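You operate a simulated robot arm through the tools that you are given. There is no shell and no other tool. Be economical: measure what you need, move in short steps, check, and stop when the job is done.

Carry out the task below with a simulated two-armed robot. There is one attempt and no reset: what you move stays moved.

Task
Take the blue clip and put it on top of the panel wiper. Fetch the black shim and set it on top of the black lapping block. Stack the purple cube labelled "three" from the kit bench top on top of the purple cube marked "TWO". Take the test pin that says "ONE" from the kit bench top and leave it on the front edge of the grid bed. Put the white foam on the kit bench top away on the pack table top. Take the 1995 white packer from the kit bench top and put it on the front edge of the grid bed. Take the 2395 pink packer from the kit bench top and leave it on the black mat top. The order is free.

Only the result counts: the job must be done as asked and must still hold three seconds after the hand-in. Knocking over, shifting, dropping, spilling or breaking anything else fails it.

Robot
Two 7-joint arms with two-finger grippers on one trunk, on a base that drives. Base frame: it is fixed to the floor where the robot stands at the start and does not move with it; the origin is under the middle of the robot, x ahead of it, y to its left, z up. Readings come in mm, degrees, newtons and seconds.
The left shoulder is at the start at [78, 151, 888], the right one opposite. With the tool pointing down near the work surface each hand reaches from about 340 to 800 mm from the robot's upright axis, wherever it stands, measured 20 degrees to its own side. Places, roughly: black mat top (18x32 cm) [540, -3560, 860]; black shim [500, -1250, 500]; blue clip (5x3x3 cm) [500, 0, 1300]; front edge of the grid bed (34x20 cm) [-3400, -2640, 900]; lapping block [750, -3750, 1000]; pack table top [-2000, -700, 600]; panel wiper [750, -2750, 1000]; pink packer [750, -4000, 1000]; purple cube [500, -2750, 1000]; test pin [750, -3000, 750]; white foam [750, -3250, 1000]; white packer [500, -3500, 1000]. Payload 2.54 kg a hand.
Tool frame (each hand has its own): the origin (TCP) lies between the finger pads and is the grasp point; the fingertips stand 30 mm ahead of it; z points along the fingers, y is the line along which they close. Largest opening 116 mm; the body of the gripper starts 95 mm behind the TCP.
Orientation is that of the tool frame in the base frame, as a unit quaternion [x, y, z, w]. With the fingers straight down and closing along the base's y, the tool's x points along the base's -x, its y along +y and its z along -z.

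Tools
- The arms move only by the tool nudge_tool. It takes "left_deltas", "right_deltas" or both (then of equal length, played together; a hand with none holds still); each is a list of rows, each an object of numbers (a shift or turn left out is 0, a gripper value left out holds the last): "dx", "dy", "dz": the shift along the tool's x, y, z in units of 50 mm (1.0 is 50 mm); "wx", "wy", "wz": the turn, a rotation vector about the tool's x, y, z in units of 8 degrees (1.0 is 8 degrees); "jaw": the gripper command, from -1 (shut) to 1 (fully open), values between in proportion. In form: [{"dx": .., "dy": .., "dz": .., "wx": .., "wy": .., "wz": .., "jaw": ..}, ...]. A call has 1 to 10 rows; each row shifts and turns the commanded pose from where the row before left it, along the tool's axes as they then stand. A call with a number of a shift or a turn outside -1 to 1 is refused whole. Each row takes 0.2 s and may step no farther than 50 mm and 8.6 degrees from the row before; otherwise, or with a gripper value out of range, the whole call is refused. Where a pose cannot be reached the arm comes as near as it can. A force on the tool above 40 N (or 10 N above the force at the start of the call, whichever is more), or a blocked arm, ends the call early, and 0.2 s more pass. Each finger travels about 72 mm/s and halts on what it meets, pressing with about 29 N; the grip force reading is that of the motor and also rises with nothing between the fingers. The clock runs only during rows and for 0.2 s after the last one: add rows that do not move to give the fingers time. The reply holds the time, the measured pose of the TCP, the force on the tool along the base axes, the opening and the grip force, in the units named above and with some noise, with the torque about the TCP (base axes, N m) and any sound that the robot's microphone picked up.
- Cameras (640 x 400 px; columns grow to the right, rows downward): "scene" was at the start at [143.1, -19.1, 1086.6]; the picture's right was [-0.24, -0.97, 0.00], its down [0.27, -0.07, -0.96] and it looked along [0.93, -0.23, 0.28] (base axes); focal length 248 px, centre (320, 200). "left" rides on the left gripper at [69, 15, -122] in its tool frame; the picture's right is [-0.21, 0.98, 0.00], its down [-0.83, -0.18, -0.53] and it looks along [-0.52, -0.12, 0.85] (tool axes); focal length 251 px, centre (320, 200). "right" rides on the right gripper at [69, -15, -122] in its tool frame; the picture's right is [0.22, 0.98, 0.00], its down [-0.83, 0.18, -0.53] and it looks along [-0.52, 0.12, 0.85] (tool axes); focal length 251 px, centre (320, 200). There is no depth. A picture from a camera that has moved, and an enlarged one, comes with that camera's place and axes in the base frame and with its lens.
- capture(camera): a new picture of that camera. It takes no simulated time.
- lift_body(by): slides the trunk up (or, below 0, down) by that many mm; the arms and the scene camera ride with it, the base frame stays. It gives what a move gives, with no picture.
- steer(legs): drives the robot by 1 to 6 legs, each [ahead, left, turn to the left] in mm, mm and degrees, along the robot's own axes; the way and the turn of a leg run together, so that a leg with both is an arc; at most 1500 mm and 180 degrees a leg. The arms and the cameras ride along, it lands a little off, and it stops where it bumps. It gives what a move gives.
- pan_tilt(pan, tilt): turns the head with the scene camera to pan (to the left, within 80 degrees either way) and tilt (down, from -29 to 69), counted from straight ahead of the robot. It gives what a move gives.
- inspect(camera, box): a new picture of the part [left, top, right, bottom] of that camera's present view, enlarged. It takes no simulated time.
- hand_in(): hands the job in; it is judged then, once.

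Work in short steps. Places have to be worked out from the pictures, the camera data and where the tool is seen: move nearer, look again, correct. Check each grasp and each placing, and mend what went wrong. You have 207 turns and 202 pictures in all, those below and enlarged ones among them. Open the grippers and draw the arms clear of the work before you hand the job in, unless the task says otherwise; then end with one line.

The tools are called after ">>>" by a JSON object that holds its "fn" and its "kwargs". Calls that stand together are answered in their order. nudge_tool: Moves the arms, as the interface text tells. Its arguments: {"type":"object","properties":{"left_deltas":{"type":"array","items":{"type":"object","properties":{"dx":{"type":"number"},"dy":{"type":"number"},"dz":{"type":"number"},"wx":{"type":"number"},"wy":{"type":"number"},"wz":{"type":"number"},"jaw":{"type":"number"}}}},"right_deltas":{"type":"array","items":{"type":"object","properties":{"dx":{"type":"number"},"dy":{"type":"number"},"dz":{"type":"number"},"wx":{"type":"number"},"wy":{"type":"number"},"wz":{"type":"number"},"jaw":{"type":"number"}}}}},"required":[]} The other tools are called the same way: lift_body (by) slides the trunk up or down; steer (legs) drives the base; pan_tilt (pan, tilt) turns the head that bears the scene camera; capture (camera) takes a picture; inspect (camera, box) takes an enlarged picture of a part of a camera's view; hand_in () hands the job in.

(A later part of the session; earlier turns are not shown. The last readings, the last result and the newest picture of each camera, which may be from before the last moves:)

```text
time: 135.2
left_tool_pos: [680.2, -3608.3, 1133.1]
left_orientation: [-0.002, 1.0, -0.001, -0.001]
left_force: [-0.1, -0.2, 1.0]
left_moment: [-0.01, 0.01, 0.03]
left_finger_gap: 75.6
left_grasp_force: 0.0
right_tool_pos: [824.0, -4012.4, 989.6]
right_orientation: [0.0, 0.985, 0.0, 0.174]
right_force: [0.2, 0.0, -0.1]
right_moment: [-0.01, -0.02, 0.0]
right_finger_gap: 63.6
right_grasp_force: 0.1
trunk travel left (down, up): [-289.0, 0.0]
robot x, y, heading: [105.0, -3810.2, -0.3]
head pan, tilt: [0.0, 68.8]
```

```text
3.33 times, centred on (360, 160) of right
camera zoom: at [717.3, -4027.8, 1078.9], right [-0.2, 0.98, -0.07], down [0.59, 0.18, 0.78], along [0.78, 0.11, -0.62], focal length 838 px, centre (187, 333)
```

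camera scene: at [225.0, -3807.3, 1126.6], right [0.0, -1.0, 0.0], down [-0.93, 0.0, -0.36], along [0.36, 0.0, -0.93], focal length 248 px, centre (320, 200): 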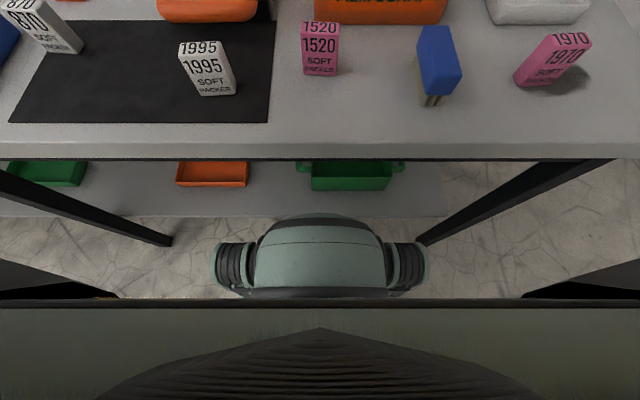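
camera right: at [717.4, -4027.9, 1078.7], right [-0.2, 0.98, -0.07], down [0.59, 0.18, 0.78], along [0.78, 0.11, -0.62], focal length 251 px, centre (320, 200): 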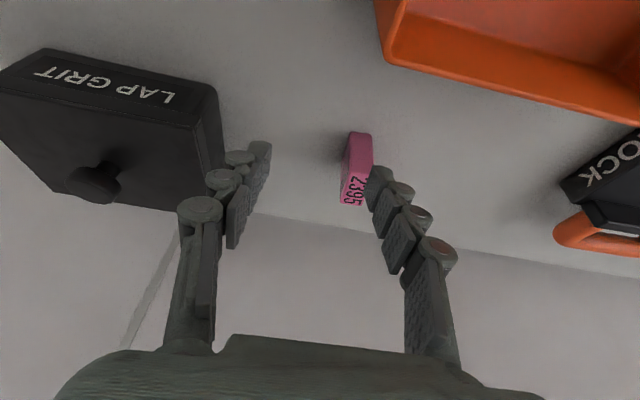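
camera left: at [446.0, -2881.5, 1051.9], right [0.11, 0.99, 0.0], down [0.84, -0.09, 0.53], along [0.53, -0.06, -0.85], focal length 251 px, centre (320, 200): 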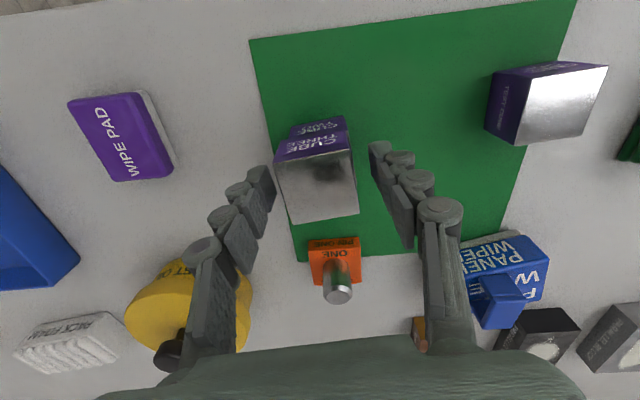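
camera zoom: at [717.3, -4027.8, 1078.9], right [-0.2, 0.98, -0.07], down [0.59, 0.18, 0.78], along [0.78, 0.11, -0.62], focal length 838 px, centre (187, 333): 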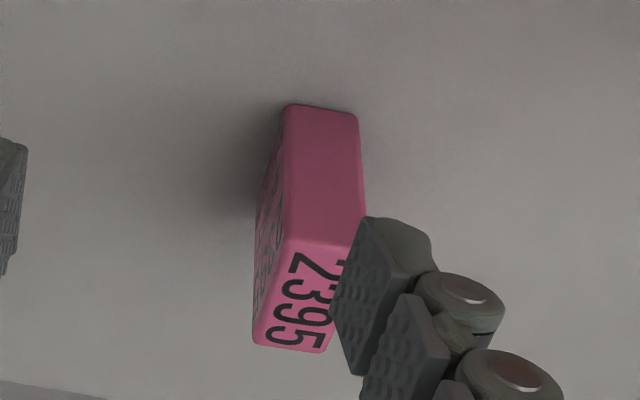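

Packer spans x 872–919, y -3980..-3958, nearly aligned. I yaw the hand 18° left and pitch it 20° more, in place.

>>> {"fn": "nudge_tool", "kwargs": {"right_deltas": [{"wx": -0.257, "wz": -0.705}, {"wx": -0.257, "wz": -0.705}, {"wx": -0.257, "wz": -0.705}, {"wy": -0.833}, {"wy": -0.833}, {"wy": -0.833}, {}]}}

>>> {"fn": "capture", "kwargs": {"camera": "right"}}

```text
time: 136.8
left_tool_pos: [678.7, -3608.8, 1132.9]
left_orientation: [-0.001, 1.0, -0.001, -0.001]
left_force: [0.6, -0.6, 0.7]
left_moment: [0.0, -0.02, -0.01]
left_finger_gap: 75.0
left_grasp_force: 0.1
right_tool_pos: [824.6, -4012.2, 990.8]
right_orientation: [-0.147, 0.928, 0.053, 0.337]
right_force: [-0.4, 0.2, 0.5]
right_moment: [-0.02, 0.01, 0.02]
right_finger_gap: 63.7
right_grasp_force: 0.1
trunk travel left (down, up): [-289.0, 0.0]
robot x, y, heading: [99.8, -3806.4, -0.2]
head pan, tilt: [0.0, 68.8]
```

```text
101 pictures are left
camera right: at [703.6, -4067.3, 1038.7], right [-0.46, 0.88, -0.14], down [0.22, 0.26, 0.94], along [0.86, 0.4, -0.31], focal length 251 px, centre (320, 200)
```

right: 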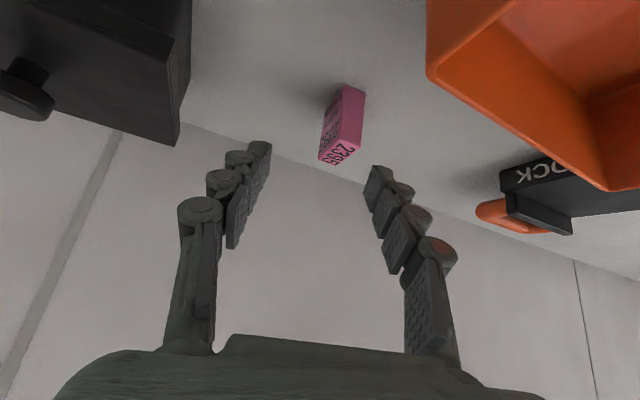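

>>> {"fn": "nudge_tool", "kwargs": {"right_deltas": [{"dx": -0.192, "dy": 0.245, "dz": 0.76}, {"dx": -0.192, "dy": 0.245, "dz": 0.76}, {}]}}

>>> {"fn": "capture", "kwargs": {"camera": "right"}}

```text
time: 137.6
left_tool_pos: [679.2, -3609.3, 1134.2]
left_orientation: [-0.001, 1.0, 0.0, 0.0]
left_force: [0.3, -0.1, -0.5]
left_moment: [-0.02, -0.01, -0.01]
left_finger_gap: 75.6
left_grasp_force: 0.1
right_tool_pos: [876.2, -3969.0, 947.0]
right_orientation: [-0.146, 0.928, 0.053, 0.337]
right_force: [0.0, 0.0, -0.5]
right_moment: [0.03, 0.0, 0.0]
right_finger_gap: 63.8
right_grasp_force: 0.1
trunk travel left (down, up): [-289.0, 0.0]
robot x, y, heading: [103.0, -3809.1, 0.0]
head pan, tilt: [0.0, 68.8]
```

```text
100 pictures are left
camera right: at [756.4, -4024.5, 993.9], right [-0.46, 0.88, -0.14], down [0.22, 0.26, 0.94], along [0.86, 0.4, -0.31], focal length 251 px, centre (320, 200)
```

right: 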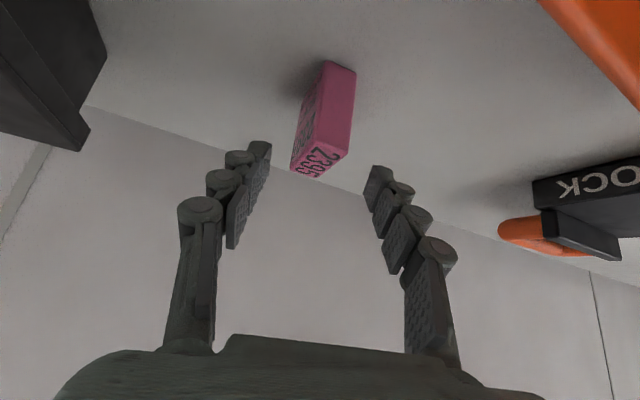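

Lined up. I lower ~32 mm around its top and close.

>>> {"fn": "nudge_tool", "kwargs": {"right_deltas": [{"dx": 0.2, "dz": 0.245}, {"dx": 0.22, "dz": 0.25}, {}, {"jaw": -0.4}, {"jaw": -1}, {}, {}, {}]}}

>>> {"fn": "capture", "kwargs": {"camera": "right"}}

```text
time: 139.3
left_tool_pos: [678.9, -3610.3, 1132.9]
left_orientation: [-0.001, 1.0, -0.002, -0.001]
left_force: [-0.3, 0.2, 0.0]
left_moment: [0.01, 0.01, 0.0]
left_finger_gap: 75.5
left_grasp_force: 0.2
right_tool_pos: [875.1, -3970.2, 913.5]
right_orientation: [-0.146, 0.929, 0.053, 0.337]
right_force: [0.3, 1.0, 0.3]
right_moment: [-0.01, 0.01, -0.01]
right_finger_gap: 23.4
right_grasp_force: 28.5
trunk travel left (down, up): [-289.0, 0.0]
robot x, y, heading: [101.4, -3808.0, -0.1]
head pan, tilt: [0.0, 68.8]
```

```text
99 pictures are left
camera right: at [755.3, -4024.8, 961.4], right [-0.46, 0.88, -0.14], down [0.22, 0.26, 0.94], along [0.86, 0.4, -0.31], focal length 251 px, centre (320, 200)
```

right: 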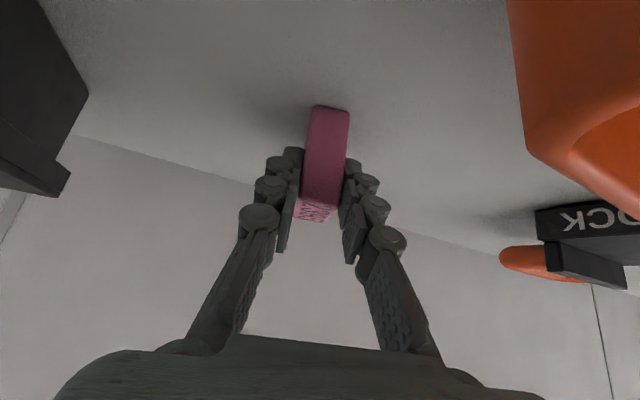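

Gripped (23 mm). I lift 200 mm, back off and drive left over the black mat.

>>> {"fn": "nudge_tool", "kwargs": {"right_deltas": [{"dx": -0.3, "dz": -0.36}, {"dx": -0.643, "dz": -0.766}, {"dx": -0.643, "dz": -0.766}, {"dx": -0.643, "dz": -0.766}, {}]}}

>>> {"fn": "steer", "kwargs": {"legs": [[-345, 0, 0], [0, 400, 0]]}}

>>> {"fn": "pan_tilt", "kwargs": {"pan": -15, "tilt": 35}}

>>> {"fn": "capture", "kwargs": {"camera": "scene"}}

>>> {"fn": "capture", "kwargs": {"camera": "right"}}

```text
time: 140.6
left_tool_pos: [679.6, -3609.7, 1132.1]
left_orientation: [-0.002, 1.0, 0.0, 0.0]
left_force: [-0.5, 0.2, -0.1]
left_moment: [-0.02, -0.03, 0.02]
left_finger_gap: 75.5
left_grasp_force: 0.0
right_tool_pos: [876.3, -3970.2, 1085.2]
right_orientation: [-0.146, 0.929, 0.053, 0.337]
right_force: [-0.2, 0.2, -0.2]
right_moment: [0.02, 0.01, -0.01]
right_finger_gap: 23.1
right_grasp_force: 28.6
trunk travel left (down, up): [-289.0, 0.0]
robot x, y, heading: [101.9, -3805.6, 0.3]
head pan, tilt: [0.0, 68.8]
```

```text
time: 146.8
left_tool_pos: [336.2, -3211.5, 1132.4]
left_orientation: [-0.003, 1.0, -0.001, -0.001]
left_force: [-0.3, -0.1, 0.3]
left_moment: [0.0, 0.0, 0.01]
left_finger_gap: 75.5
left_grasp_force: 0.1
right_tool_pos: [533.8, -3572.4, 1084.6]
right_orientation: [-0.147, 0.928, 0.053, 0.337]
right_force: [-0.5, -0.3, -0.2]
right_moment: [0.0, -0.04, -0.03]
right_finger_gap: 23.0
right_grasp_force: 28.6
trunk travel left (down, up): [-289.0, 0.0]
robot x, y, heading: [-243.2, -3410.8, 0.0]
head pan, tilt: [0.0, 68.8]
```

```text
time: 147.7
left_tool_pos: [337.8, -3212.3, 1133.1]
left_orientation: [-0.002, 1.0, -0.001, -0.001]
left_force: [-0.5, 0.6, -0.2]
left_moment: [0.0, 0.04, 0.01]
left_finger_gap: 75.2
left_grasp_force: 0.0
right_tool_pos: [533.3, -3572.7, 1084.9]
right_orientation: [-0.148, 0.928, 0.054, 0.337]
right_force: [0.3, 0.8, -1.2]
right_moment: [-0.01, 0.01, 0.01]
right_finger_gap: 23.1
right_grasp_force: 28.5
trunk travel left (down, up): [-289.0, 0.0]
robot x, y, heading: [-234.9, -3410.0, 0.2]
head pan, tilt: [-15.0, 35.0]
```

```text
98 pictures are left
camera scene: at [-88.2, -3434.3, 1170.2], right [-0.26, -0.97, 0.0], down [-0.56, 0.15, -0.82], along [0.79, -0.21, -0.57], focal length 248 px, centre (320, 200)
```

scene: 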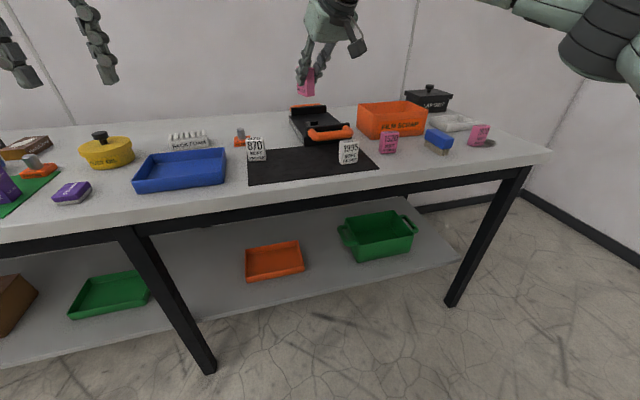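

```text
97 pictures are left
camera right: at [414.6, -3628.6, 1132.6], right [-0.46, 0.88, -0.14], down [0.22, 0.26, 0.94], along [0.86, 0.4, -0.31], focal length 251 px, centre (320, 200)
```

right: 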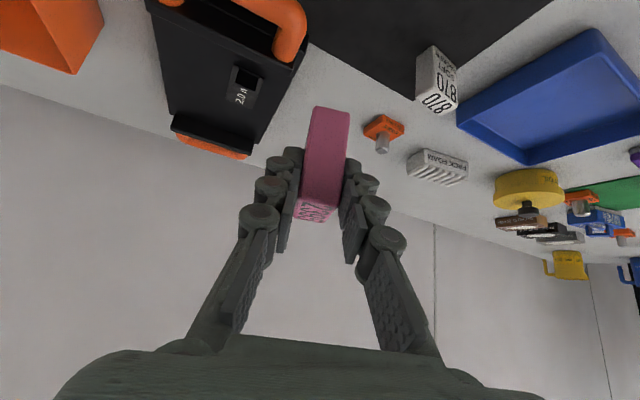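

Mat centre ≈ (528, -3563), clear between the 870 and 1995 packers. I bring the pink packer down toward it.

>>> {"fn": "nudge_tool", "kwargs": {"right_deltas": [{"dx": 0.687, "dy": 0.19, "dz": 0.643}, {"dx": 0.687, "dy": 0.19, "dz": 0.643}, {"dx": 0.687, "dy": 0.19, "dz": 0.643}, {}]}}

>>> {"fn": "inspect", "kwargs": {"camera": "scene", "box": [230, 90, 390, 190]}}

```text
time: 148.7
left_tool_pos: [336.9, -3212.6, 1133.4]
left_orientation: [-0.003, 1.0, -0.001, 0.0]
left_force: [-0.2, -0.2, 0.2]
left_moment: [0.01, 0.03, -0.01]
left_finger_gap: 75.4
left_grasp_force: 0.1
right_tool_pos: [507.6, -3548.1, 942.4]
right_orientation: [-0.147, 0.929, 0.054, 0.337]
right_force: [-0.7, 0.0, -1.2]
right_moment: [-0.02, 0.0, 0.0]
right_finger_gap: 23.1
right_grasp_force: 29.0
trunk travel left (down, up): [-289.0, 0.0]
robot x, y, heading: [-239.1, -3413.8, -0.0]
head pan, tilt: [-15.0, 35.0]
```

```text
4.00 times, centred on (310, 140) of scene
camera zoom: at [-88.4, -3434.4, 1170.3], right [-0.26, -0.97, 0.0], down [-0.55, 0.15, -0.82], along [0.79, -0.21, -0.57], focal length 990 px, centre (360, 440)
```

zoom: 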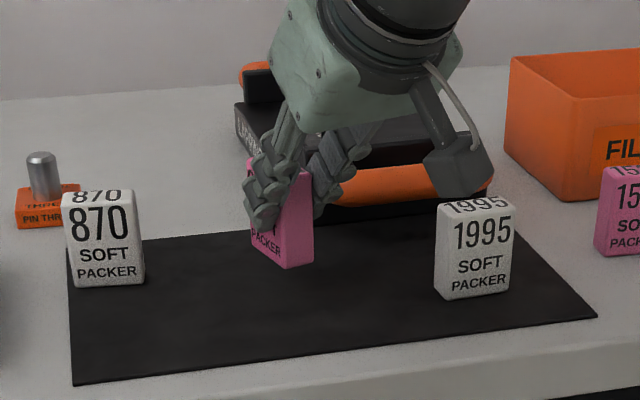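

Position over the mat is fine. I lower gently until contact.

>>> {"fn": "nudge_tool", "kwargs": {"right_deltas": [{"dx": 0.28, "dz": 0.337}, {"dx": 0.04, "dz": 0.046}, {}]}}

>>> {"fn": "nudge_tool", "kwargs": {"right_deltas": [{"dx": 0.026, "dz": 0.03}, {}]}}

>>> {"fn": "inspect", "kwargs": {"camera": "scene", "box": [230, 90, 390, 190]}}

```text
time: 149.5
left_tool_pos: [336.5, -3213.0, 1132.4]
left_orientation: [-0.002, 1.0, -0.001, -0.001]
left_force: [0.1, 0.3, 0.1]
left_moment: [0.0, 0.0, 0.02]
left_finger_gap: 75.4
left_grasp_force: 0.0
right_tool_pos: [508.7, -3549.4, 919.4]
right_orientation: [-0.147, 0.929, 0.054, 0.337]
right_force: [0.1, -0.3, -1.5]
right_moment: [-0.03, -0.05, 0.02]
right_finger_gap: 22.9
right_grasp_force: 29.2
trunk travel left (down, up): [-289.0, 0.0]
robot x, y, heading: [-239.8, -3415.7, 0.3]
head pan, tilt: [-15.0, 35.0]
```

```text
time: 150.1
left_tool_pos: [336.9, -3213.2, 1132.4]
left_orientation: [-0.003, 1.0, 0.0, -0.001]
left_force: [0.7, 0.4, 0.2]
left_moment: [0.01, 0.0, 0.01]
left_finger_gap: 75.5
left_grasp_force: 0.0
right_tool_pos: [507.6, -3550.6, 916.4]
right_orientation: [-0.146, 0.929, 0.053, 0.336]
right_force: [-0.5, 0.3, 0.1]
right_moment: [-0.05, 0.03, 0.01]
right_finger_gap: 22.8
right_grasp_force: 28.9
trunk travel left (down, up): [-289.0, 0.0]
robot x, y, heading: [-240.3, -3411.4, 0.4]
head pan, tilt: [-15.0, 35.0]
```

```text
4.00 times, centred on (310, 140) of scene
camera zoom: at [-88.2, -3434.3, 1170.2], right [-0.26, -0.97, 0.0], down [-0.55, 0.15, -0.82], along [0.79, -0.21, -0.57], focal length 990 px, centre (360, 440)
```

zoom: 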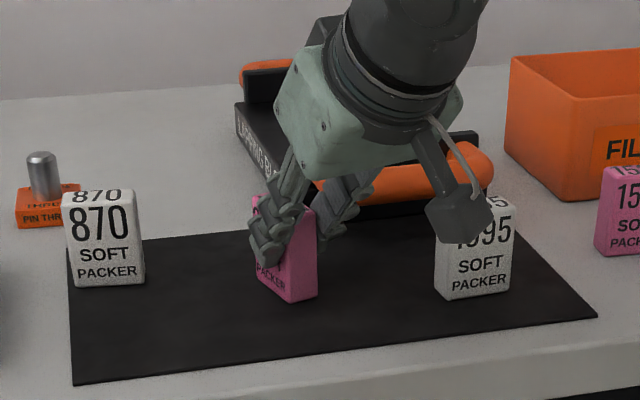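

>>> {"fn": "nudge_tool", "kwargs": {"right_deltas": [{"dx": 0.02, "dz": 0.023}, {"dx": 0.013, "dz": 0.015}, {}, {"jaw": -0.45}, {"jaw": -0.2}, {"jaw": 0.0}, {}]}}

>>> {"fn": "inspect", "kwargs": {"camera": "scene", "box": [230, 90, 390, 190]}}

```text
time: 151.7
left_tool_pos: [335.3, -3212.5, 1132.8]
left_orientation: [-0.002, 1.0, -0.001, -0.001]
left_force: [0.4, -0.5, 0.7]
left_moment: [0.0, 0.01, 0.01]
left_finger_gap: 75.4
left_grasp_force: 0.2
right_tool_pos: [509.4, -3551.0, 914.6]
right_orientation: [-0.147, 0.928, 0.053, 0.337]
right_force: [-0.2, 0.2, -0.5]
right_moment: [-0.01, 0.0, 0.03]
right_finger_gap: 57.8
right_grasp_force: 0.0
trunk travel left (down, up): [-289.0, 0.0]
robot x, y, heading: [-239.9, -3415.2, 0.1]
head pan, tilt: [-15.0, 35.0]
```

```text
4.00 times, centred on (310, 140) of scene
camera zoom: at [-88.3, -3434.3, 1170.3], right [-0.26, -0.97, 0.0], down [-0.55, 0.15, -0.82], along [0.79, -0.21, -0.57], focal length 990 px, centre (360, 440)
```

zoom: 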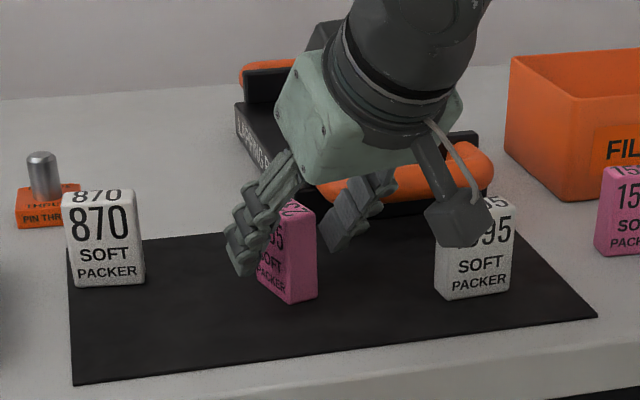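

The pink packer stands on the mat. I withdraw up and return the right hand to vertical.

>>> {"fn": "nudge_tool", "kwargs": {"right_deltas": [{"dx": -0.3, "dz": -0.36}, {"dx": -0.643, "dz": -0.766}, {"dx": -0.643, "dz": -0.766}, {"dx": -0.643, "dz": -0.766}, {"wy": 1}, {"wy": 1}, {"wy": 1}, {"wy": 1}, {"wy": 1, "jaw": 0.6}]}}

>>> {"fn": "nudge_tool", "kwargs": {"right_deltas": [{"wz": 0.75}, {"wz": 0.75}, {"wz": 0.75}, {"dy": -0.9}, {"dy": -0.9}, {"dy": -0.6}, {}]}}

>>> {"fn": "capture", "kwargs": {"camera": "right"}}

>>> {"fn": "inspect", "kwargs": {"camera": "scene", "box": [230, 90, 390, 190]}}

```text
time: 153.7
left_tool_pos: [336.1, -3212.5, 1133.1]
left_orientation: [-0.003, 1.0, -0.002, -0.001]
left_force: [-0.2, -0.2, 1.2]
left_moment: [-0.02, 0.0, 0.0]
left_finger_gap: 75.4
left_grasp_force: 0.1
right_tool_pos: [488.6, -3588.5, 1064.7]
right_orientation: [-0.151, 0.959, 0.039, 0.238]
right_force: [-0.5, 0.1, -0.4]
right_moment: [0.01, 0.02, 0.01]
right_finger_gap: 92.9
right_grasp_force: 0.0
right hand out of reach, approached as far as the arm can: row 5, 6, 7, 8, 9
trunk travel left (down, up): [-289.0, 0.0]
robot x, y, heading: [-238.7, -3412.0, 0.3]
head pan, tilt: [-15.0, 35.0]
```

```text
time: 155.3
left_tool_pos: [336.4, -3211.6, 1132.1]
left_orientation: [-0.003, 1.0, -0.001, -0.001]
left_force: [0.8, 1.0, 0.5]
left_moment: [0.05, 0.04, 0.0]
left_finger_gap: 75.4
left_grasp_force: 0.1
right_tool_pos: [490.8, -3704.6, 1045.8]
right_orientation: [-0.001, 0.97, 0.075, 0.23]
right_force: [0.9, -0.1, -0.2]
right_moment: [-0.02, 0.01, 0.01]
right_finger_gap: 92.7
right_grasp_force: 0.1
trunk travel left (down, up): [-289.0, 0.0]
robot x, y, heading: [-237.2, -3411.9, -0.1]
head pan, tilt: [-15.0, 35.0]
```

```text
93 pictures are left
camera right: at [375.5, -3736.1, 1119.2], right [-0.23, 0.97, 0.05], down [0.49, 0.07, 0.87], along [0.84, 0.22, -0.5], focal length 251 px, centre (320, 200)
```

right: 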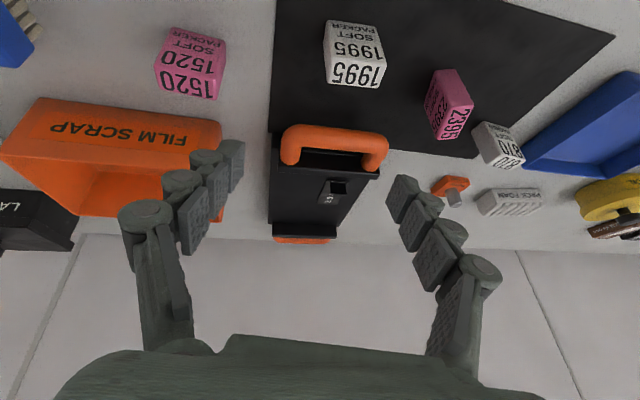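

```text
4.00 times, centred on (310, 140) of scene
camera zoom: at [-88.3, -3434.1, 1170.3], right [-0.26, -0.97, 0.0], down [-0.55, 0.15, -0.82], along [0.79, -0.21, -0.57], focal length 990 px, centre (360, 440)
```

zoom: 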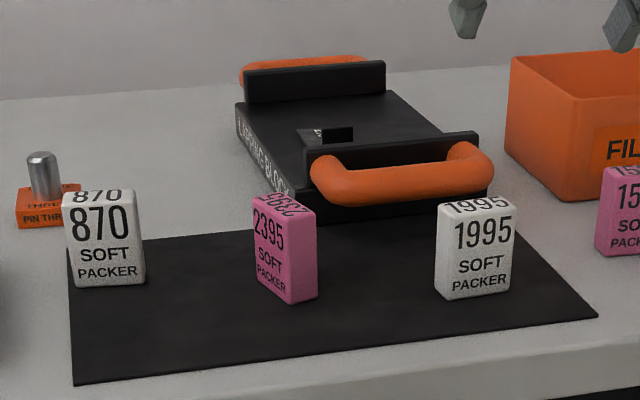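

Pink packer placed well. Now the 1995 packer: I drive forward, retract the right arm and level the hand above it.

>>> {"fn": "steer", "kwargs": {"legs": [[170, 0, 0]]}}

>>> {"fn": "nudge_tool", "kwargs": {"right_deltas": [{"dx": 0.85, "dz": -0.43}, {"dx": 0.85, "dz": -0.43}, {"dx": 0.85, "dz": -0.43}, {"wx": 0.272, "wy": 0.83}, {"wx": 0.272, "wy": 0.83}, {"wx": 0.272, "wy": 0.83}, {"wx": 0.272, "wy": 0.83}, {}]}}

>>> {"fn": "capture", "kwargs": {"camera": "right"}}

```text
time: 156.8
left_tool_pos: [503.3, -3207.0, 1131.7]
left_orientation: [-0.006, 1.0, -0.001, -0.001]
left_force: [0.4, -0.4, -0.1]
left_moment: [-0.01, 0.02, 0.02]
left_finger_gap: 75.4
left_grasp_force: 0.0
right_tool_pos: [661.5, -3699.4, 1044.5]
right_orientation: [-0.003, 0.971, 0.075, 0.228]
right_force: [0.4, 0.4, -0.3]
right_moment: [-0.03, 0.03, 0.01]
right_finger_gap: 92.6
right_grasp_force: 0.0
trunk travel left (down, up): [-289.0, 0.0]
robot x, y, heading: [-71.0, -3410.8, 0.5]
head pan, tilt: [-15.0, 35.0]
```

```text
time: 158.6
left_tool_pos: [503.2, -3207.2, 1133.6]
left_orientation: [-0.005, 1.0, -0.001, 0.0]
left_force: [-0.1, 0.1, 0.0]
left_moment: [0.01, 0.0, -0.01]
left_finger_gap: 75.6
left_grasp_force: 0.0
right_tool_pos: [517.9, -3705.2, 1045.8]
right_orientation: [-0.003, 1.0, -0.001, -0.001]
right_force: [-0.6, 0.2, 0.2]
right_moment: [0.0, 0.02, -0.01]
right_finger_gap: 93.1
right_grasp_force: 0.2
trunk travel left (down, up): [-289.0, 0.0]
robot x, y, heading: [-68.8, -3413.1, 0.3]
head pan, tilt: [-15.0, 35.0]
```

```text
91 pictures are left
camera right: at [448.8, -3721.3, 1166.6], right [-0.22, 0.98, 0.0], down [0.83, 0.19, 0.53], along [0.52, 0.12, -0.85], focal length 251 px, centre (320, 200)
```

right: 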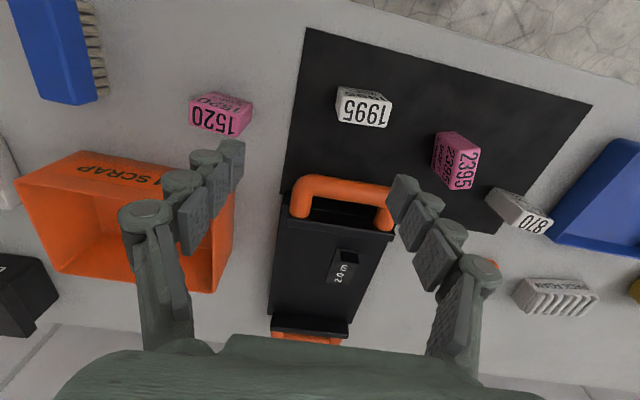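

>>> {"fn": "inspect", "kwargs": {"camera": "right", "box": [310, 70, 430, 145]}}

```text
5.33 times, centred on (370, 108) of right
camera zoom: at [448.8, -3721.3, 1166.6], right [-0.22, 0.98, 0.0], down [0.83, 0.19, 0.53], along [0.52, 0.12, -0.85], focal length 1341 px, centre (53, 693)
```

zoom: 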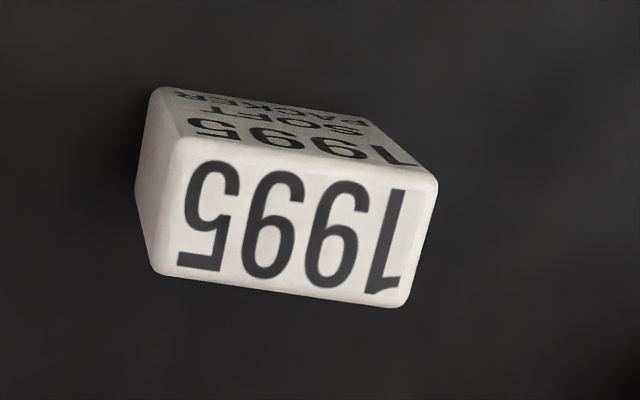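

1995 packer top centre ≈ (495, -3666), yaw ≈ 5°. I align, descend and grip across its 47 mm width.

>>> {"fn": "nudge_tool", "kwargs": {"right_deltas": [{"dx": 0.46, "dy": 0.78}, {"wz": -0.625}, {"dz": 0.9}, {"dz": 0.9}, {"dz": 0.6}, {}]}}

>>> {"fn": "capture", "kwargs": {"camera": "right"}}

```text
time: 160.0
left_tool_pos: [502.3, -3209.6, 1133.8]
left_orientation: [-0.005, 1.0, -0.001, -0.001]
left_force: [0.7, -0.5, -0.1]
left_moment: [-0.01, -0.02, -0.02]
left_finger_gap: 75.4
left_grasp_force: 0.0
right_tool_pos: [493.8, -3664.5, 927.0]
right_orientation: [-0.046, 0.999, -0.001, 0.0]
right_force: [-0.4, 0.9, 0.0]
right_moment: [0.01, 0.0, -0.01]
right_finger_gap: 92.8
right_grasp_force: 0.1
trunk travel left (down, up): [-289.0, 0.0]
robot x, y, heading: [-71.1, -3411.7, 0.6]
head pan, tilt: [-15.0, 35.0]
```

```text
89 pictures are left
camera right: at [427.2, -3687.5, 1047.2], right [-0.3, 0.95, 0.0], down [0.81, 0.26, 0.53], along [0.51, 0.16, -0.85], focal length 251 px, centre (320, 200)
```

right: 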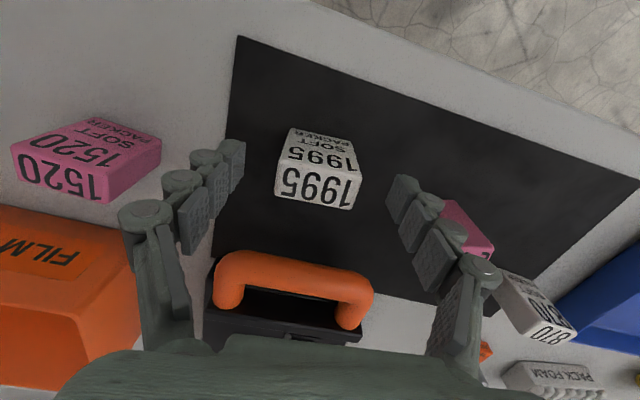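

>>> {"fn": "nudge_tool", "kwargs": {"right_deltas": [{"dz": 0.27}, {"dz": 0.27}, {}, {"jaw": 0}, {"jaw": -1}, {}, {}, {}]}}

>>> {"fn": "nudge_tool", "kwargs": {"right_deltas": [{"dz": -0.3}, {"dz": -0.9}, {"dz": -0.9}, {"dz": -0.9}, {}]}}

>>> {"fn": "capture", "kwargs": {"camera": "right"}}

```text
time: 161.8
left_tool_pos: [502.0, -3207.4, 1132.5]
left_orientation: [-0.005, 1.0, -0.001, -0.001]
left_force: [-0.2, 0.0, 0.2]
left_moment: [0.04, 0.0, 0.02]
left_finger_gap: 75.3
left_grasp_force: 0.1
right_tool_pos: [495.5, -3666.3, 900.2]
right_orientation: [-0.047, 0.999, -0.001, 0.0]
right_force: [0.2, 0.4, 0.0]
right_moment: [-0.04, -0.04, 0.01]
right_finger_gap: 46.9
right_grasp_force: 29.4
trunk travel left (down, up): [-289.0, 0.0]
robot x, y, heading: [-70.7, -3410.4, 0.7]
head pan, tilt: [-15.0, 35.0]
```

```text
time: 163.0
left_tool_pos: [504.0, -3208.3, 1132.2]
left_orientation: [-0.006, 1.0, 0.0, 0.0]
left_force: [-0.1, 0.1, -0.2]
left_moment: [-0.01, 0.01, 0.01]
left_finger_gap: 75.1
left_grasp_force: 0.0
right_tool_pos: [494.6, -3667.7, 1049.3]
right_orientation: [-0.047, 0.999, -0.001, -0.001]
right_force: [-0.2, -0.1, -0.5]
right_moment: [0.01, -0.01, 0.01]
right_finger_gap: 47.2
right_grasp_force: 28.7
trunk travel left (down, up): [-289.0, 0.0]
robot x, y, heading: [-70.6, -3409.5, 0.2]
head pan, tilt: [-15.0, 35.0]
```

```text
88 pictures are left
camera right: at [427.5, -3690.0, 1170.9], right [-0.31, 0.95, 0.0], down [0.81, 0.26, 0.53], along [0.51, 0.16, -0.85], focal length 251 px, centre (320, 200)
```

right: 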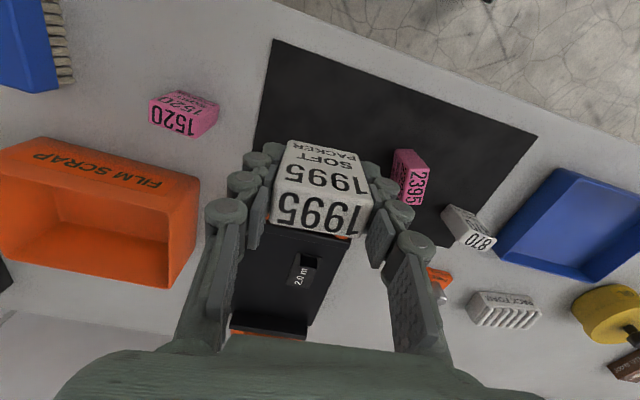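

1995 packer held. With the left hand I fetch PIN ONE, near (632, -2885), so I drive left.

>>> {"fn": "steer", "kwargs": {"legs": [[0, 325, 0], [55, 0, 0]]}}

>>> {"fn": "capture", "kwargs": {"camera": "left"}}

>>> {"fn": "pan_tilt", "kwargs": {"pan": 15, "tilt": 40}}

>>> {"fn": "capture", "kwargs": {"camera": "scene"}}

```text
time: 167.3
left_tool_pos: [555.6, -2880.1, 1132.0]
left_orientation: [-0.006, 1.0, 0.0, -0.001]
left_force: [-0.6, -0.6, -0.1]
left_moment: [0.02, 0.08, -0.05]
left_finger_gap: 75.3
left_grasp_force: 0.0
right_tool_pos: [548.2, -3338.9, 1048.7]
right_orientation: [-0.047, 0.999, -0.001, -0.001]
right_force: [-0.1, 0.2, -0.9]
right_moment: [0.04, 0.07, -0.01]
right_finger_gap: 46.8
right_grasp_force: 29.1
trunk travel left (down, up): [-289.0, 0.0]
robot x, y, heading: [-21.2, -3080.4, 0.6]
head pan, tilt: [-15.0, 35.0]
```

```text
87 pictures are left
camera left: at [486.8, -2865.5, 1253.9], right [0.2, 0.98, 0.0], down [0.83, -0.17, 0.53], along [0.52, -0.11, -0.85], focal length 251 px, centre (320, 200)
```

left: 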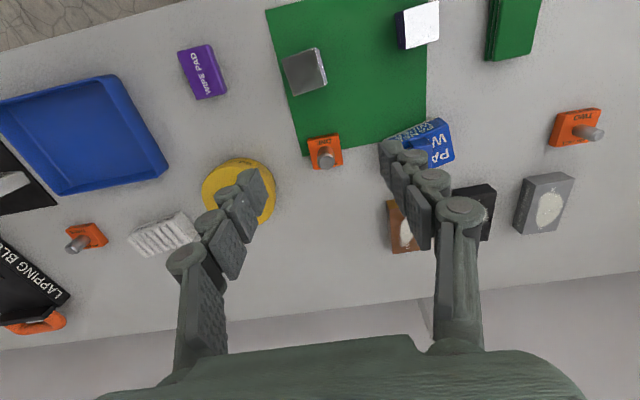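

```text
time: 168.2
left_tool_pos: [554.9, -2877.3, 1133.5]
left_orientation: [-0.007, 1.0, 0.0, -0.001]
left_force: [-0.5, 0.1, -0.6]
left_moment: [0.0, -0.05, -0.02]
left_finger_gap: 75.2
left_grasp_force: 0.1
right_tool_pos: [547.9, -3339.8, 1051.0]
right_orientation: [-0.048, 0.999, -0.001, 0.0]
right_force: [-0.9, -0.2, 0.0]
right_moment: [-0.03, 0.01, 0.0]
right_finger_gap: 46.6
right_grasp_force: 29.0
trunk travel left (down, up): [-289.0, 0.0]
robot x, y, heading: [-21.4, -3082.1, 0.7]
head pan, tilt: [15.0, 40.0]
```

```text
86 pictures are left
camera scene: at [128.3, -3060.2, 1162.7], right [0.27, -0.96, 0.0], down [-0.62, -0.17, -0.77], along [0.74, 0.21, -0.64], focal length 248 px, centre (320, 200)
```

scene: 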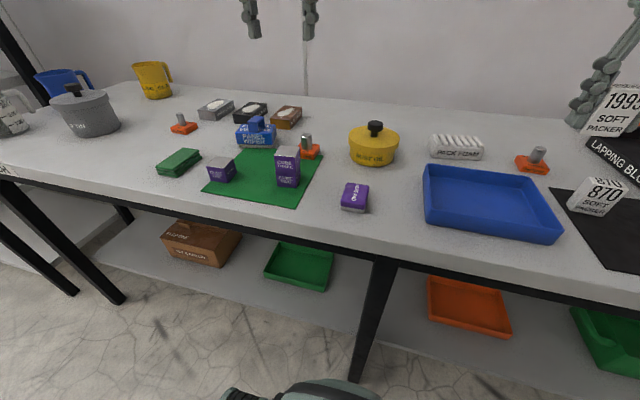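

PIN ONE confirmed at ≈ (632, -2889). I position above it and look closer.

>>> {"fn": "nudge_tool", "kwargs": {"left_deltas": [{"dx": -0.77, "dy": -0.12, "jaw": 0.0}, {"dx": -0.77, "dy": -0.12}, {"dz": 0.9}, {"dz": 0.9}, {"dz": 0.6}, {}]}}

>>> {"fn": "capture", "kwargs": {"camera": "left"}}

>>> {"fn": "inspect", "kwargs": {"camera": "scene", "box": [240, 80, 400, 180]}}

```text
time: 169.6
left_tool_pos: [630.4, -2889.8, 1014.2]
left_orientation: [-0.005, 1.0, 0.0, -0.001]
left_force: [0.2, 0.2, 0.2]
left_moment: [-0.01, -0.02, 0.0]
left_finger_gap: 57.8
left_grasp_force: 0.1
right_tool_pos: [547.0, -3340.7, 1050.6]
right_orientation: [-0.047, 0.999, -0.001, 0.0]
right_force: [0.9, -0.1, -0.7]
right_moment: [-0.01, 0.01, -0.01]
right_finger_gap: 46.8
right_grasp_force: 28.9
trunk travel left (down, up): [-289.0, 0.0]
robot x, y, heading: [-21.3, -3083.8, 0.5]
head pan, tilt: [15.0, 40.0]
```

```text
85 pictures are left
camera left: at [561.8, -2877.1, 1135.8], right [0.2, 0.98, 0.0], down [0.83, -0.17, 0.53], along [0.52, -0.11, -0.85], focal length 251 px, centre (320, 200)
```

left: 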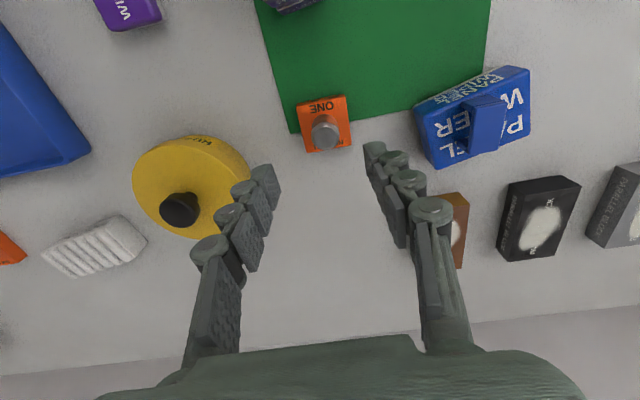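

```text
4.00 times, centred on (320, 130) of scene
camera zoom: at [128.0, -3060.3, 1162.7], right [0.27, -0.96, 0.0], down [-0.62, -0.17, -0.77], along [0.74, 0.21, -0.64], focal length 990 px, centre (320, 480)
```

zoom: 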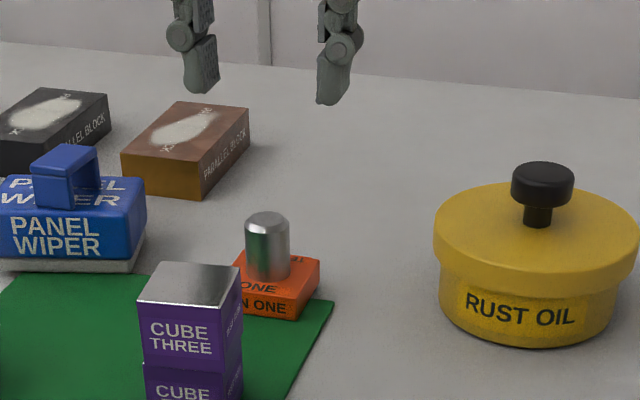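

Pin centre (629, -2887), top ≈ 914, base top ≈ 885. I lower so the tips stay just above its base and grip the steel pin.

>>> {"fn": "nudge_tool", "kwargs": {"left_deltas": [{"dz": 0.9, "dy": 0.05, "dx": 0.03}, {"dz": 0.9}, {"dz": 0.12}, {"jaw": -0.3}, {"jaw": -1}, {}, {}, {}]}}

>>> {"fn": "capture", "kwargs": {"camera": "left"}}

>>> {"fn": "inspect", "kwargs": {"camera": "scene", "box": [240, 80, 400, 180]}}

```text
time: 171.4
left_tool_pos: [629.6, -2888.4, 915.4]
left_orientation: [-0.006, 1.0, 0.0, -0.001]
left_force: [0.0, 3.0, 1.0]
left_moment: [0.07, -0.03, -0.03]
left_finger_gap: 24.6
left_grasp_force: 29.0
right_tool_pos: [547.5, -3340.0, 1049.2]
right_orientation: [-0.047, 0.999, -0.001, 0.0]
right_force: [0.8, 0.1, -0.6]
right_moment: [0.01, 0.02, -0.02]
right_finger_gap: 46.8
right_grasp_force: 29.3
trunk travel left (down, up): [-289.0, 0.0]
robot x, y, heading: [-20.2, -3082.4, 0.4]
head pan, tilt: [15.0, 40.0]
```

```text
83 pictures are left
camera left: at [561.2, -2873.5, 1038.5], right [0.2, 0.98, 0.0], down [0.83, -0.17, 0.53], along [0.52, -0.11, -0.85], focal length 251 px, centre (320, 200)
```

left: 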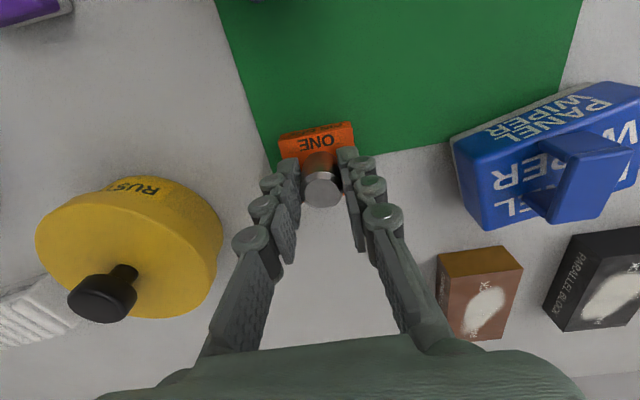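

```text
4.00 times, centred on (320, 130) of scene
camera zoom: at [128.3, -3060.0, 1162.7], right [0.27, -0.96, 0.0], down [-0.62, -0.17, -0.77], along [0.74, 0.21, -0.64], focal length 990 px, centre (320, 480)
```

zoom: 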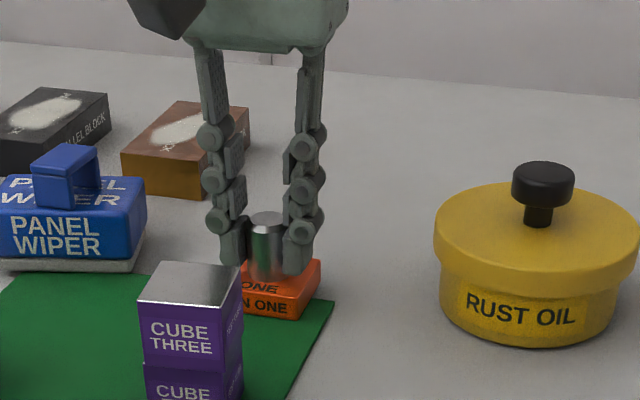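

Gripped. I lift the pin, back off from the bench, turn around and look for the grid bed.

>>> {"fn": "nudge_tool", "kwargs": {"left_deltas": [{"dz": -0.3}, {"dz": -0.9}, {"dz": -0.9}, {"dz": -0.9}, {"dz": -0.9}, {}]}}

>>> {"fn": "steer", "kwargs": {"legs": [[-700, 0, 0], [0, 0, 178]]}}

>>> {"fn": "pan_tilt", "kwargs": {"pan": 0, "tilt": 10}}

>>> {"fn": "capture", "kwargs": {"camera": "scene"}}

>>> {"fn": "capture", "kwargs": {"camera": "left"}}

```text
time: 172.8
left_tool_pos: [630.9, -2888.8, 1111.8]
left_orientation: [-0.006, 1.0, -0.002, -0.001]
left_force: [-0.2, -0.5, -3.8]
left_moment: [-0.02, 0.03, 0.0]
left_finger_gap: 24.8
left_grasp_force: 28.8
right_tool_pos: [547.6, -3339.5, 1049.5]
right_orientation: [-0.047, 0.999, 0.0, -0.002]
right_force: [0.4, -0.2, -0.9]
right_moment: [-0.04, 0.02, 0.01]
right_finger_gap: 46.9
right_grasp_force: 29.2
trunk travel left (down, up): [-289.0, 0.0]
robot x, y, heading: [-16.9, -3083.5, 0.4]
head pan, tilt: [15.0, 40.0]
```

```text
time: 184.3
left_tool_pos: [-1357.8, -3302.7, 1112.0]
left_orientation: [1.0, 0.021, 0.001, -0.001]
left_force: [0.7, 0.5, -4.0]
left_moment: [0.01, 0.01, 0.03]
left_finger_gap: 24.3
left_grasp_force: 29.3
right_tool_pos: [-1288.6, -2848.5, 1048.8]
right_orientation: [0.998, 0.062, 0.0, -0.001]
right_force: [0.0, -0.1, -1.0]
right_moment: [0.03, 0.0, 0.01]
right_finger_gap: 47.0
right_grasp_force: 28.9
trunk travel left (down, up): [-289.0, 0.0]
robot x, y, heading: [-716.0, -3086.3, -177.7]
head pan, tilt: [15.0, 40.0]
```

```text
time: 185.2
left_tool_pos: [-1358.0, -3303.5, 1111.1]
left_orientation: [1.0, 0.021, 0.002, 0.001]
left_force: [0.1, 0.0, -3.8]
left_moment: [0.01, -0.04, 0.01]
left_finger_gap: 24.1
left_grasp_force: 28.6
right_tool_pos: [-1288.0, -2849.2, 1050.8]
right_orientation: [0.998, 0.062, 0.001, -0.001]
right_force: [-0.2, -0.2, -0.2]
right_moment: [0.0, -0.04, -0.02]
right_finger_gap: 46.8
right_grasp_force: 28.5
trunk travel left (down, up): [-289.0, 0.0]
robot x, y, heading: [-712.1, -3086.3, -177.5]
head pan, tilt: [0.0, 10.0]
```

```text
81 pictures are left
camera scene: at [-877.6, -3095.3, 1210.2], right [-0.04, 1.0, 0.0], down [0.17, 0.01, -0.98], along [-0.98, -0.04, -0.17], focal length 248 px, centre (320, 200)
```

scene: 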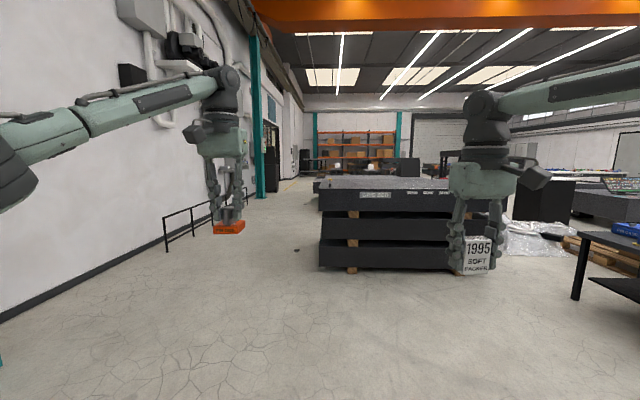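

```text
80 pictures are left
camera left: at [-1288.3, -3314.8, 1233.9], right [-0.17, -0.98, 0.0], down [-0.83, 0.15, 0.53], along [-0.52, 0.09, -0.85], focal length 251 px, centre (320, 200)
```

left: 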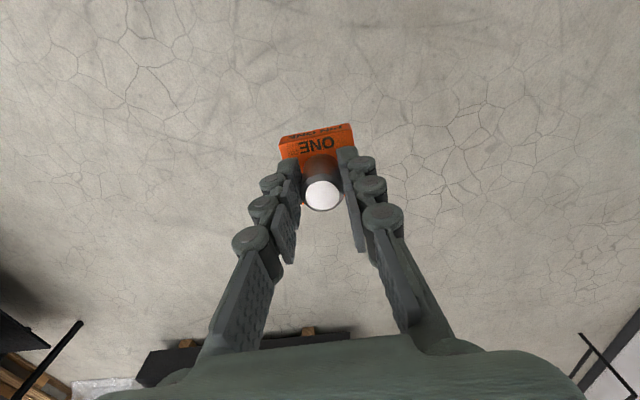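

The grid bed stands ahead at about x -3300. I drive most of the way and look again.

>>> {"fn": "steer", "kwargs": {"legs": [[1300, -430, -2.5]]}}

>>> {"fn": "pan_tilt", "kwargs": {"pan": 0, "tilt": 18}}

>>> {"fn": "capture", "kwargs": {"camera": "scene"}}

```text
time: 192.1
left_tool_pos: [-2673.9, -2876.5, 1113.2]
left_orientation: [1.0, 0.003, 0.001, 0.0]
left_force: [-0.8, -0.2, -3.9]
left_moment: [0.0, -0.05, 0.02]
left_finger_gap: 24.5
left_grasp_force: 28.6
right_tool_pos: [-2586.5, -2426.2, 1049.8]
right_orientation: [0.999, 0.043, 0.0, -0.001]
right_force: [-0.4, -0.8, -1.3]
right_moment: [0.01, -0.01, -0.03]
right_finger_gap: 46.8
right_grasp_force: 29.2
trunk travel left (down, up): [-289.0, 0.0]
robot x, y, heading: [-2022.1, -2687.0, -180.3]
head pan, tilt: [0.0, 10.0]
```

```text
time: 192.8
left_tool_pos: [-2673.9, -2875.4, 1111.2]
left_orientation: [1.0, 0.002, 0.001, 0.0]
left_force: [-0.4, -0.4, -4.3]
left_moment: [0.03, -0.05, 0.02]
left_finger_gap: 24.4
left_grasp_force: 29.0
right_tool_pos: [-2586.2, -2425.7, 1049.6]
right_orientation: [0.999, 0.042, 0.001, -0.002]
right_force: [-0.1, 0.8, -0.8]
right_moment: [-0.03, -0.01, 0.0]
right_finger_gap: 47.2
right_grasp_force: 29.0
trunk travel left (down, up): [-289.0, 0.0]
robot x, y, heading: [-2020.7, -2685.9, -179.6]
head pan, tilt: [0.0, 18.0]
```

```text
79 pictures are left
camera scene: at [-2185.7, -2688.0, 1197.3], right [0.0, 1.0, 0.0], down [0.31, 0.0, -0.95], along [-0.95, 0.0, -0.31], focal length 248 px, centre (320, 200)
```

scene: 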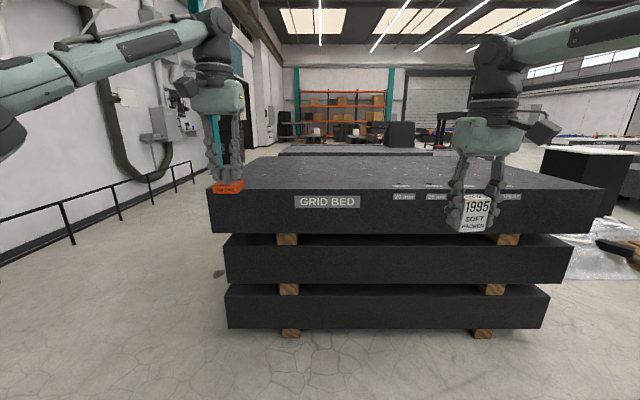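

>>> {"fn": "inspect", "kwargs": {"camera": "scene", "box": [200, 140, 480, 250]}}

```text
2.29 times, centred on (340, 195) of scene
camera zoom: at [-2185.7, -2688.0, 1197.3], right [0.0, 1.0, 0.0], down [0.31, 0.0, -0.95], along [-0.95, 0.0, -0.31], focal length 566 px, centre (274, 211)
```

zoom: 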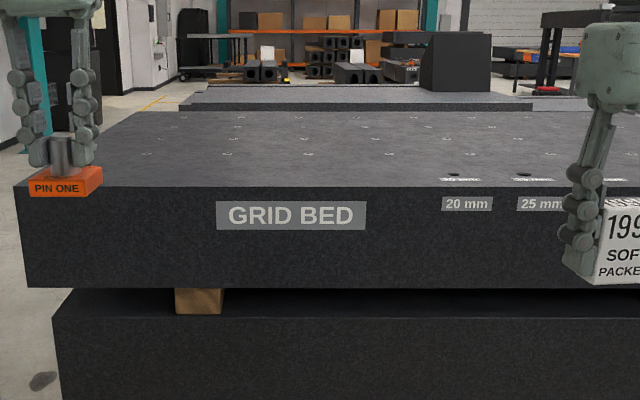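

The front strip above the "GRID BED" label is clear. I drive up so the left hand with the pin is over it, around y ≈ -2710.

>>> {"fn": "steer", "kwargs": {"legs": [[650, -165, 0]]}}

>>> {"fn": "pan_tilt", "kwargs": {"pan": 10, "tilt": 35}}

>>> {"fn": "capture", "kwargs": {"camera": "scene"}}

>>> {"fn": "capture", "kwargs": {"camera": "left"}}

```text
time: 196.5
left_tool_pos: [-3324.0, -2721.2, 1112.3]
left_orientation: [1.0, 0.007, 0.001, 0.001]
left_force: [-0.5, 0.3, -3.6]
left_moment: [0.01, 0.01, -0.02]
left_finger_gap: 24.5
left_grasp_force: 28.6
right_tool_pos: [-3242.3, -2270.8, 1050.8]
right_orientation: [0.999, 0.048, 0.001, -0.001]
right_force: [0.7, 0.0, -0.7]
right_moment: [0.0, -0.01, 0.01]
right_finger_gap: 46.9
right_grasp_force: 29.3
trunk travel left (down, up): [-289.0, 0.0]
robot x, y, heading: [-2673.3, -2526.6, -179.4]
head pan, tilt: [0.0, 18.0]
```

```text
time: 197.3
left_tool_pos: [-3324.5, -2721.8, 1110.8]
left_orientation: [1.0, 0.006, 0.001, 0.001]
left_force: [-0.3, 0.3, -3.4]
left_moment: [0.03, -0.05, -0.01]
left_finger_gap: 24.3
left_grasp_force: 29.1
right_tool_pos: [-3241.0, -2270.6, 1049.5]
right_orientation: [0.999, 0.048, 0.001, -0.001]
right_force: [-0.5, 1.4, -0.3]
right_moment: [0.0, 0.01, 0.0]
right_finger_gap: 46.8
right_grasp_force: 28.7
trunk travel left (down, up): [-289.0, 0.0]
robot x, y, heading: [-2675.1, -2527.2, -179.6]
head pan, tilt: [10.0, 35.0]
```

```text
77 pictures are left
camera scene: at [-2831.7, -2544.2, 1170.2], right [-0.18, 0.98, 0.0], down [0.56, 0.11, -0.82], along [-0.81, -0.15, -0.57], focal length 248 px, centre (320, 200)
```

scene: 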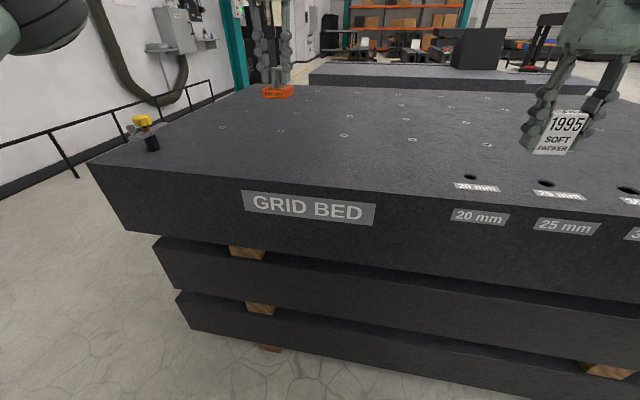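

```text
76 pictures are left
camera left: at [-3255.2, -2736.3, 1233.9], right [-0.2, -0.98, 0.0], down [-0.83, 0.17, 0.53], along [-0.52, 0.11, -0.85], focal length 251 px, centre (320, 200)
```

left: 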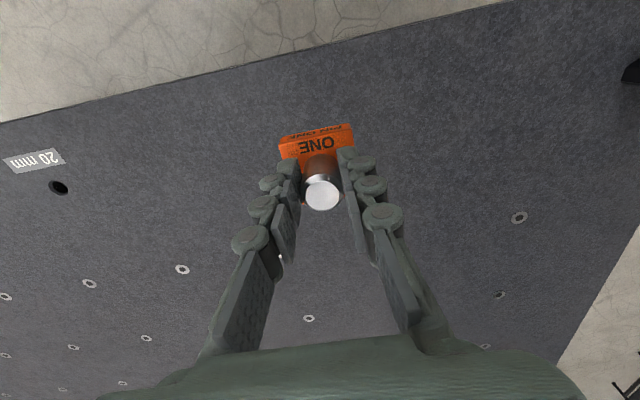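

Bed top looks like z≈870, front edge x≈-3266. I move the pin to x≈-3380 and lower to just above.

>>> {"fn": "nudge_tool", "kwargs": {"left_deltas": [{"dx": -0.6}, {"dx": -0.52}, {"dz": 0.9}, {"dz": 0.9}, {"dz": 0.9}, {"dz": 0.5}, {}]}}

>>> {"fn": "capture", "kwargs": {"camera": "scene"}}

>>> {"fn": "capture", "kwargs": {"camera": "left"}}

```text
time: 198.9
left_tool_pos: [-3374.2, -2723.2, 953.8]
left_orientation: [1.0, 0.007, -0.002, -0.001]
left_force: [-0.5, -2.5, 13.2]
left_moment: [-0.22, -0.32, 0.04]
left_finger_gap: 24.7
left_grasp_force: 28.2
left hand out of reach, approached as far as the arm can: row 2, 3
right_tool_pos: [-3239.6, -2270.3, 1050.6]
right_orientation: [0.999, 0.048, -0.001, -0.001]
right_force: [-0.1, -0.9, -0.6]
right_moment: [-0.01, -0.04, -0.01]
right_finger_gap: 46.6
right_grasp_force: 28.8
trunk travel left (down, up): [-289.0, 0.0]
robot x, y, heading: [-2673.9, -2526.0, -179.4]
head pan, tilt: [10.0, 35.0]
```

```text
75 pictures are left
camera scene: at [-2830.0, -2544.2, 1170.8], right [-0.18, 0.98, 0.0], down [0.56, 0.11, -0.82], along [-0.81, -0.15, -0.57], focal length 248 px, centre (320, 200)
```

scene: 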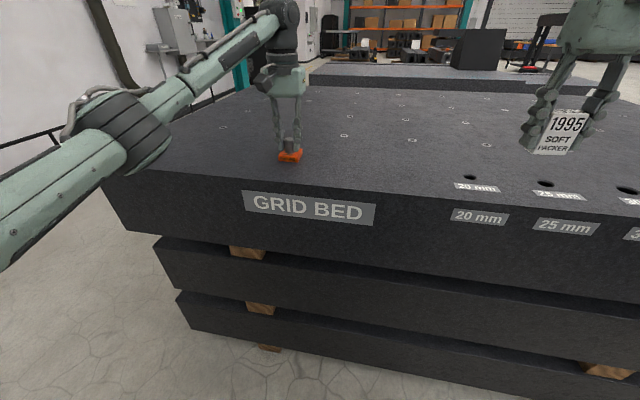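

```text
74 pictures are left
camera left: at [-3304.1, -2737.3, 1075.7], right [-0.2, -0.98, 0.0], down [-0.83, 0.17, 0.54], along [-0.53, 0.11, -0.84], focal length 251 px, centre (320, 200)
```

left: 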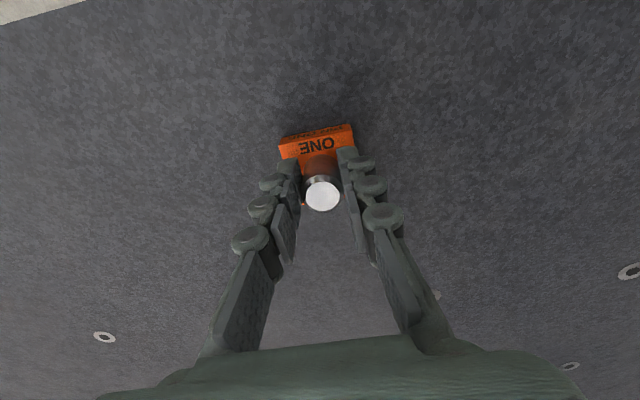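

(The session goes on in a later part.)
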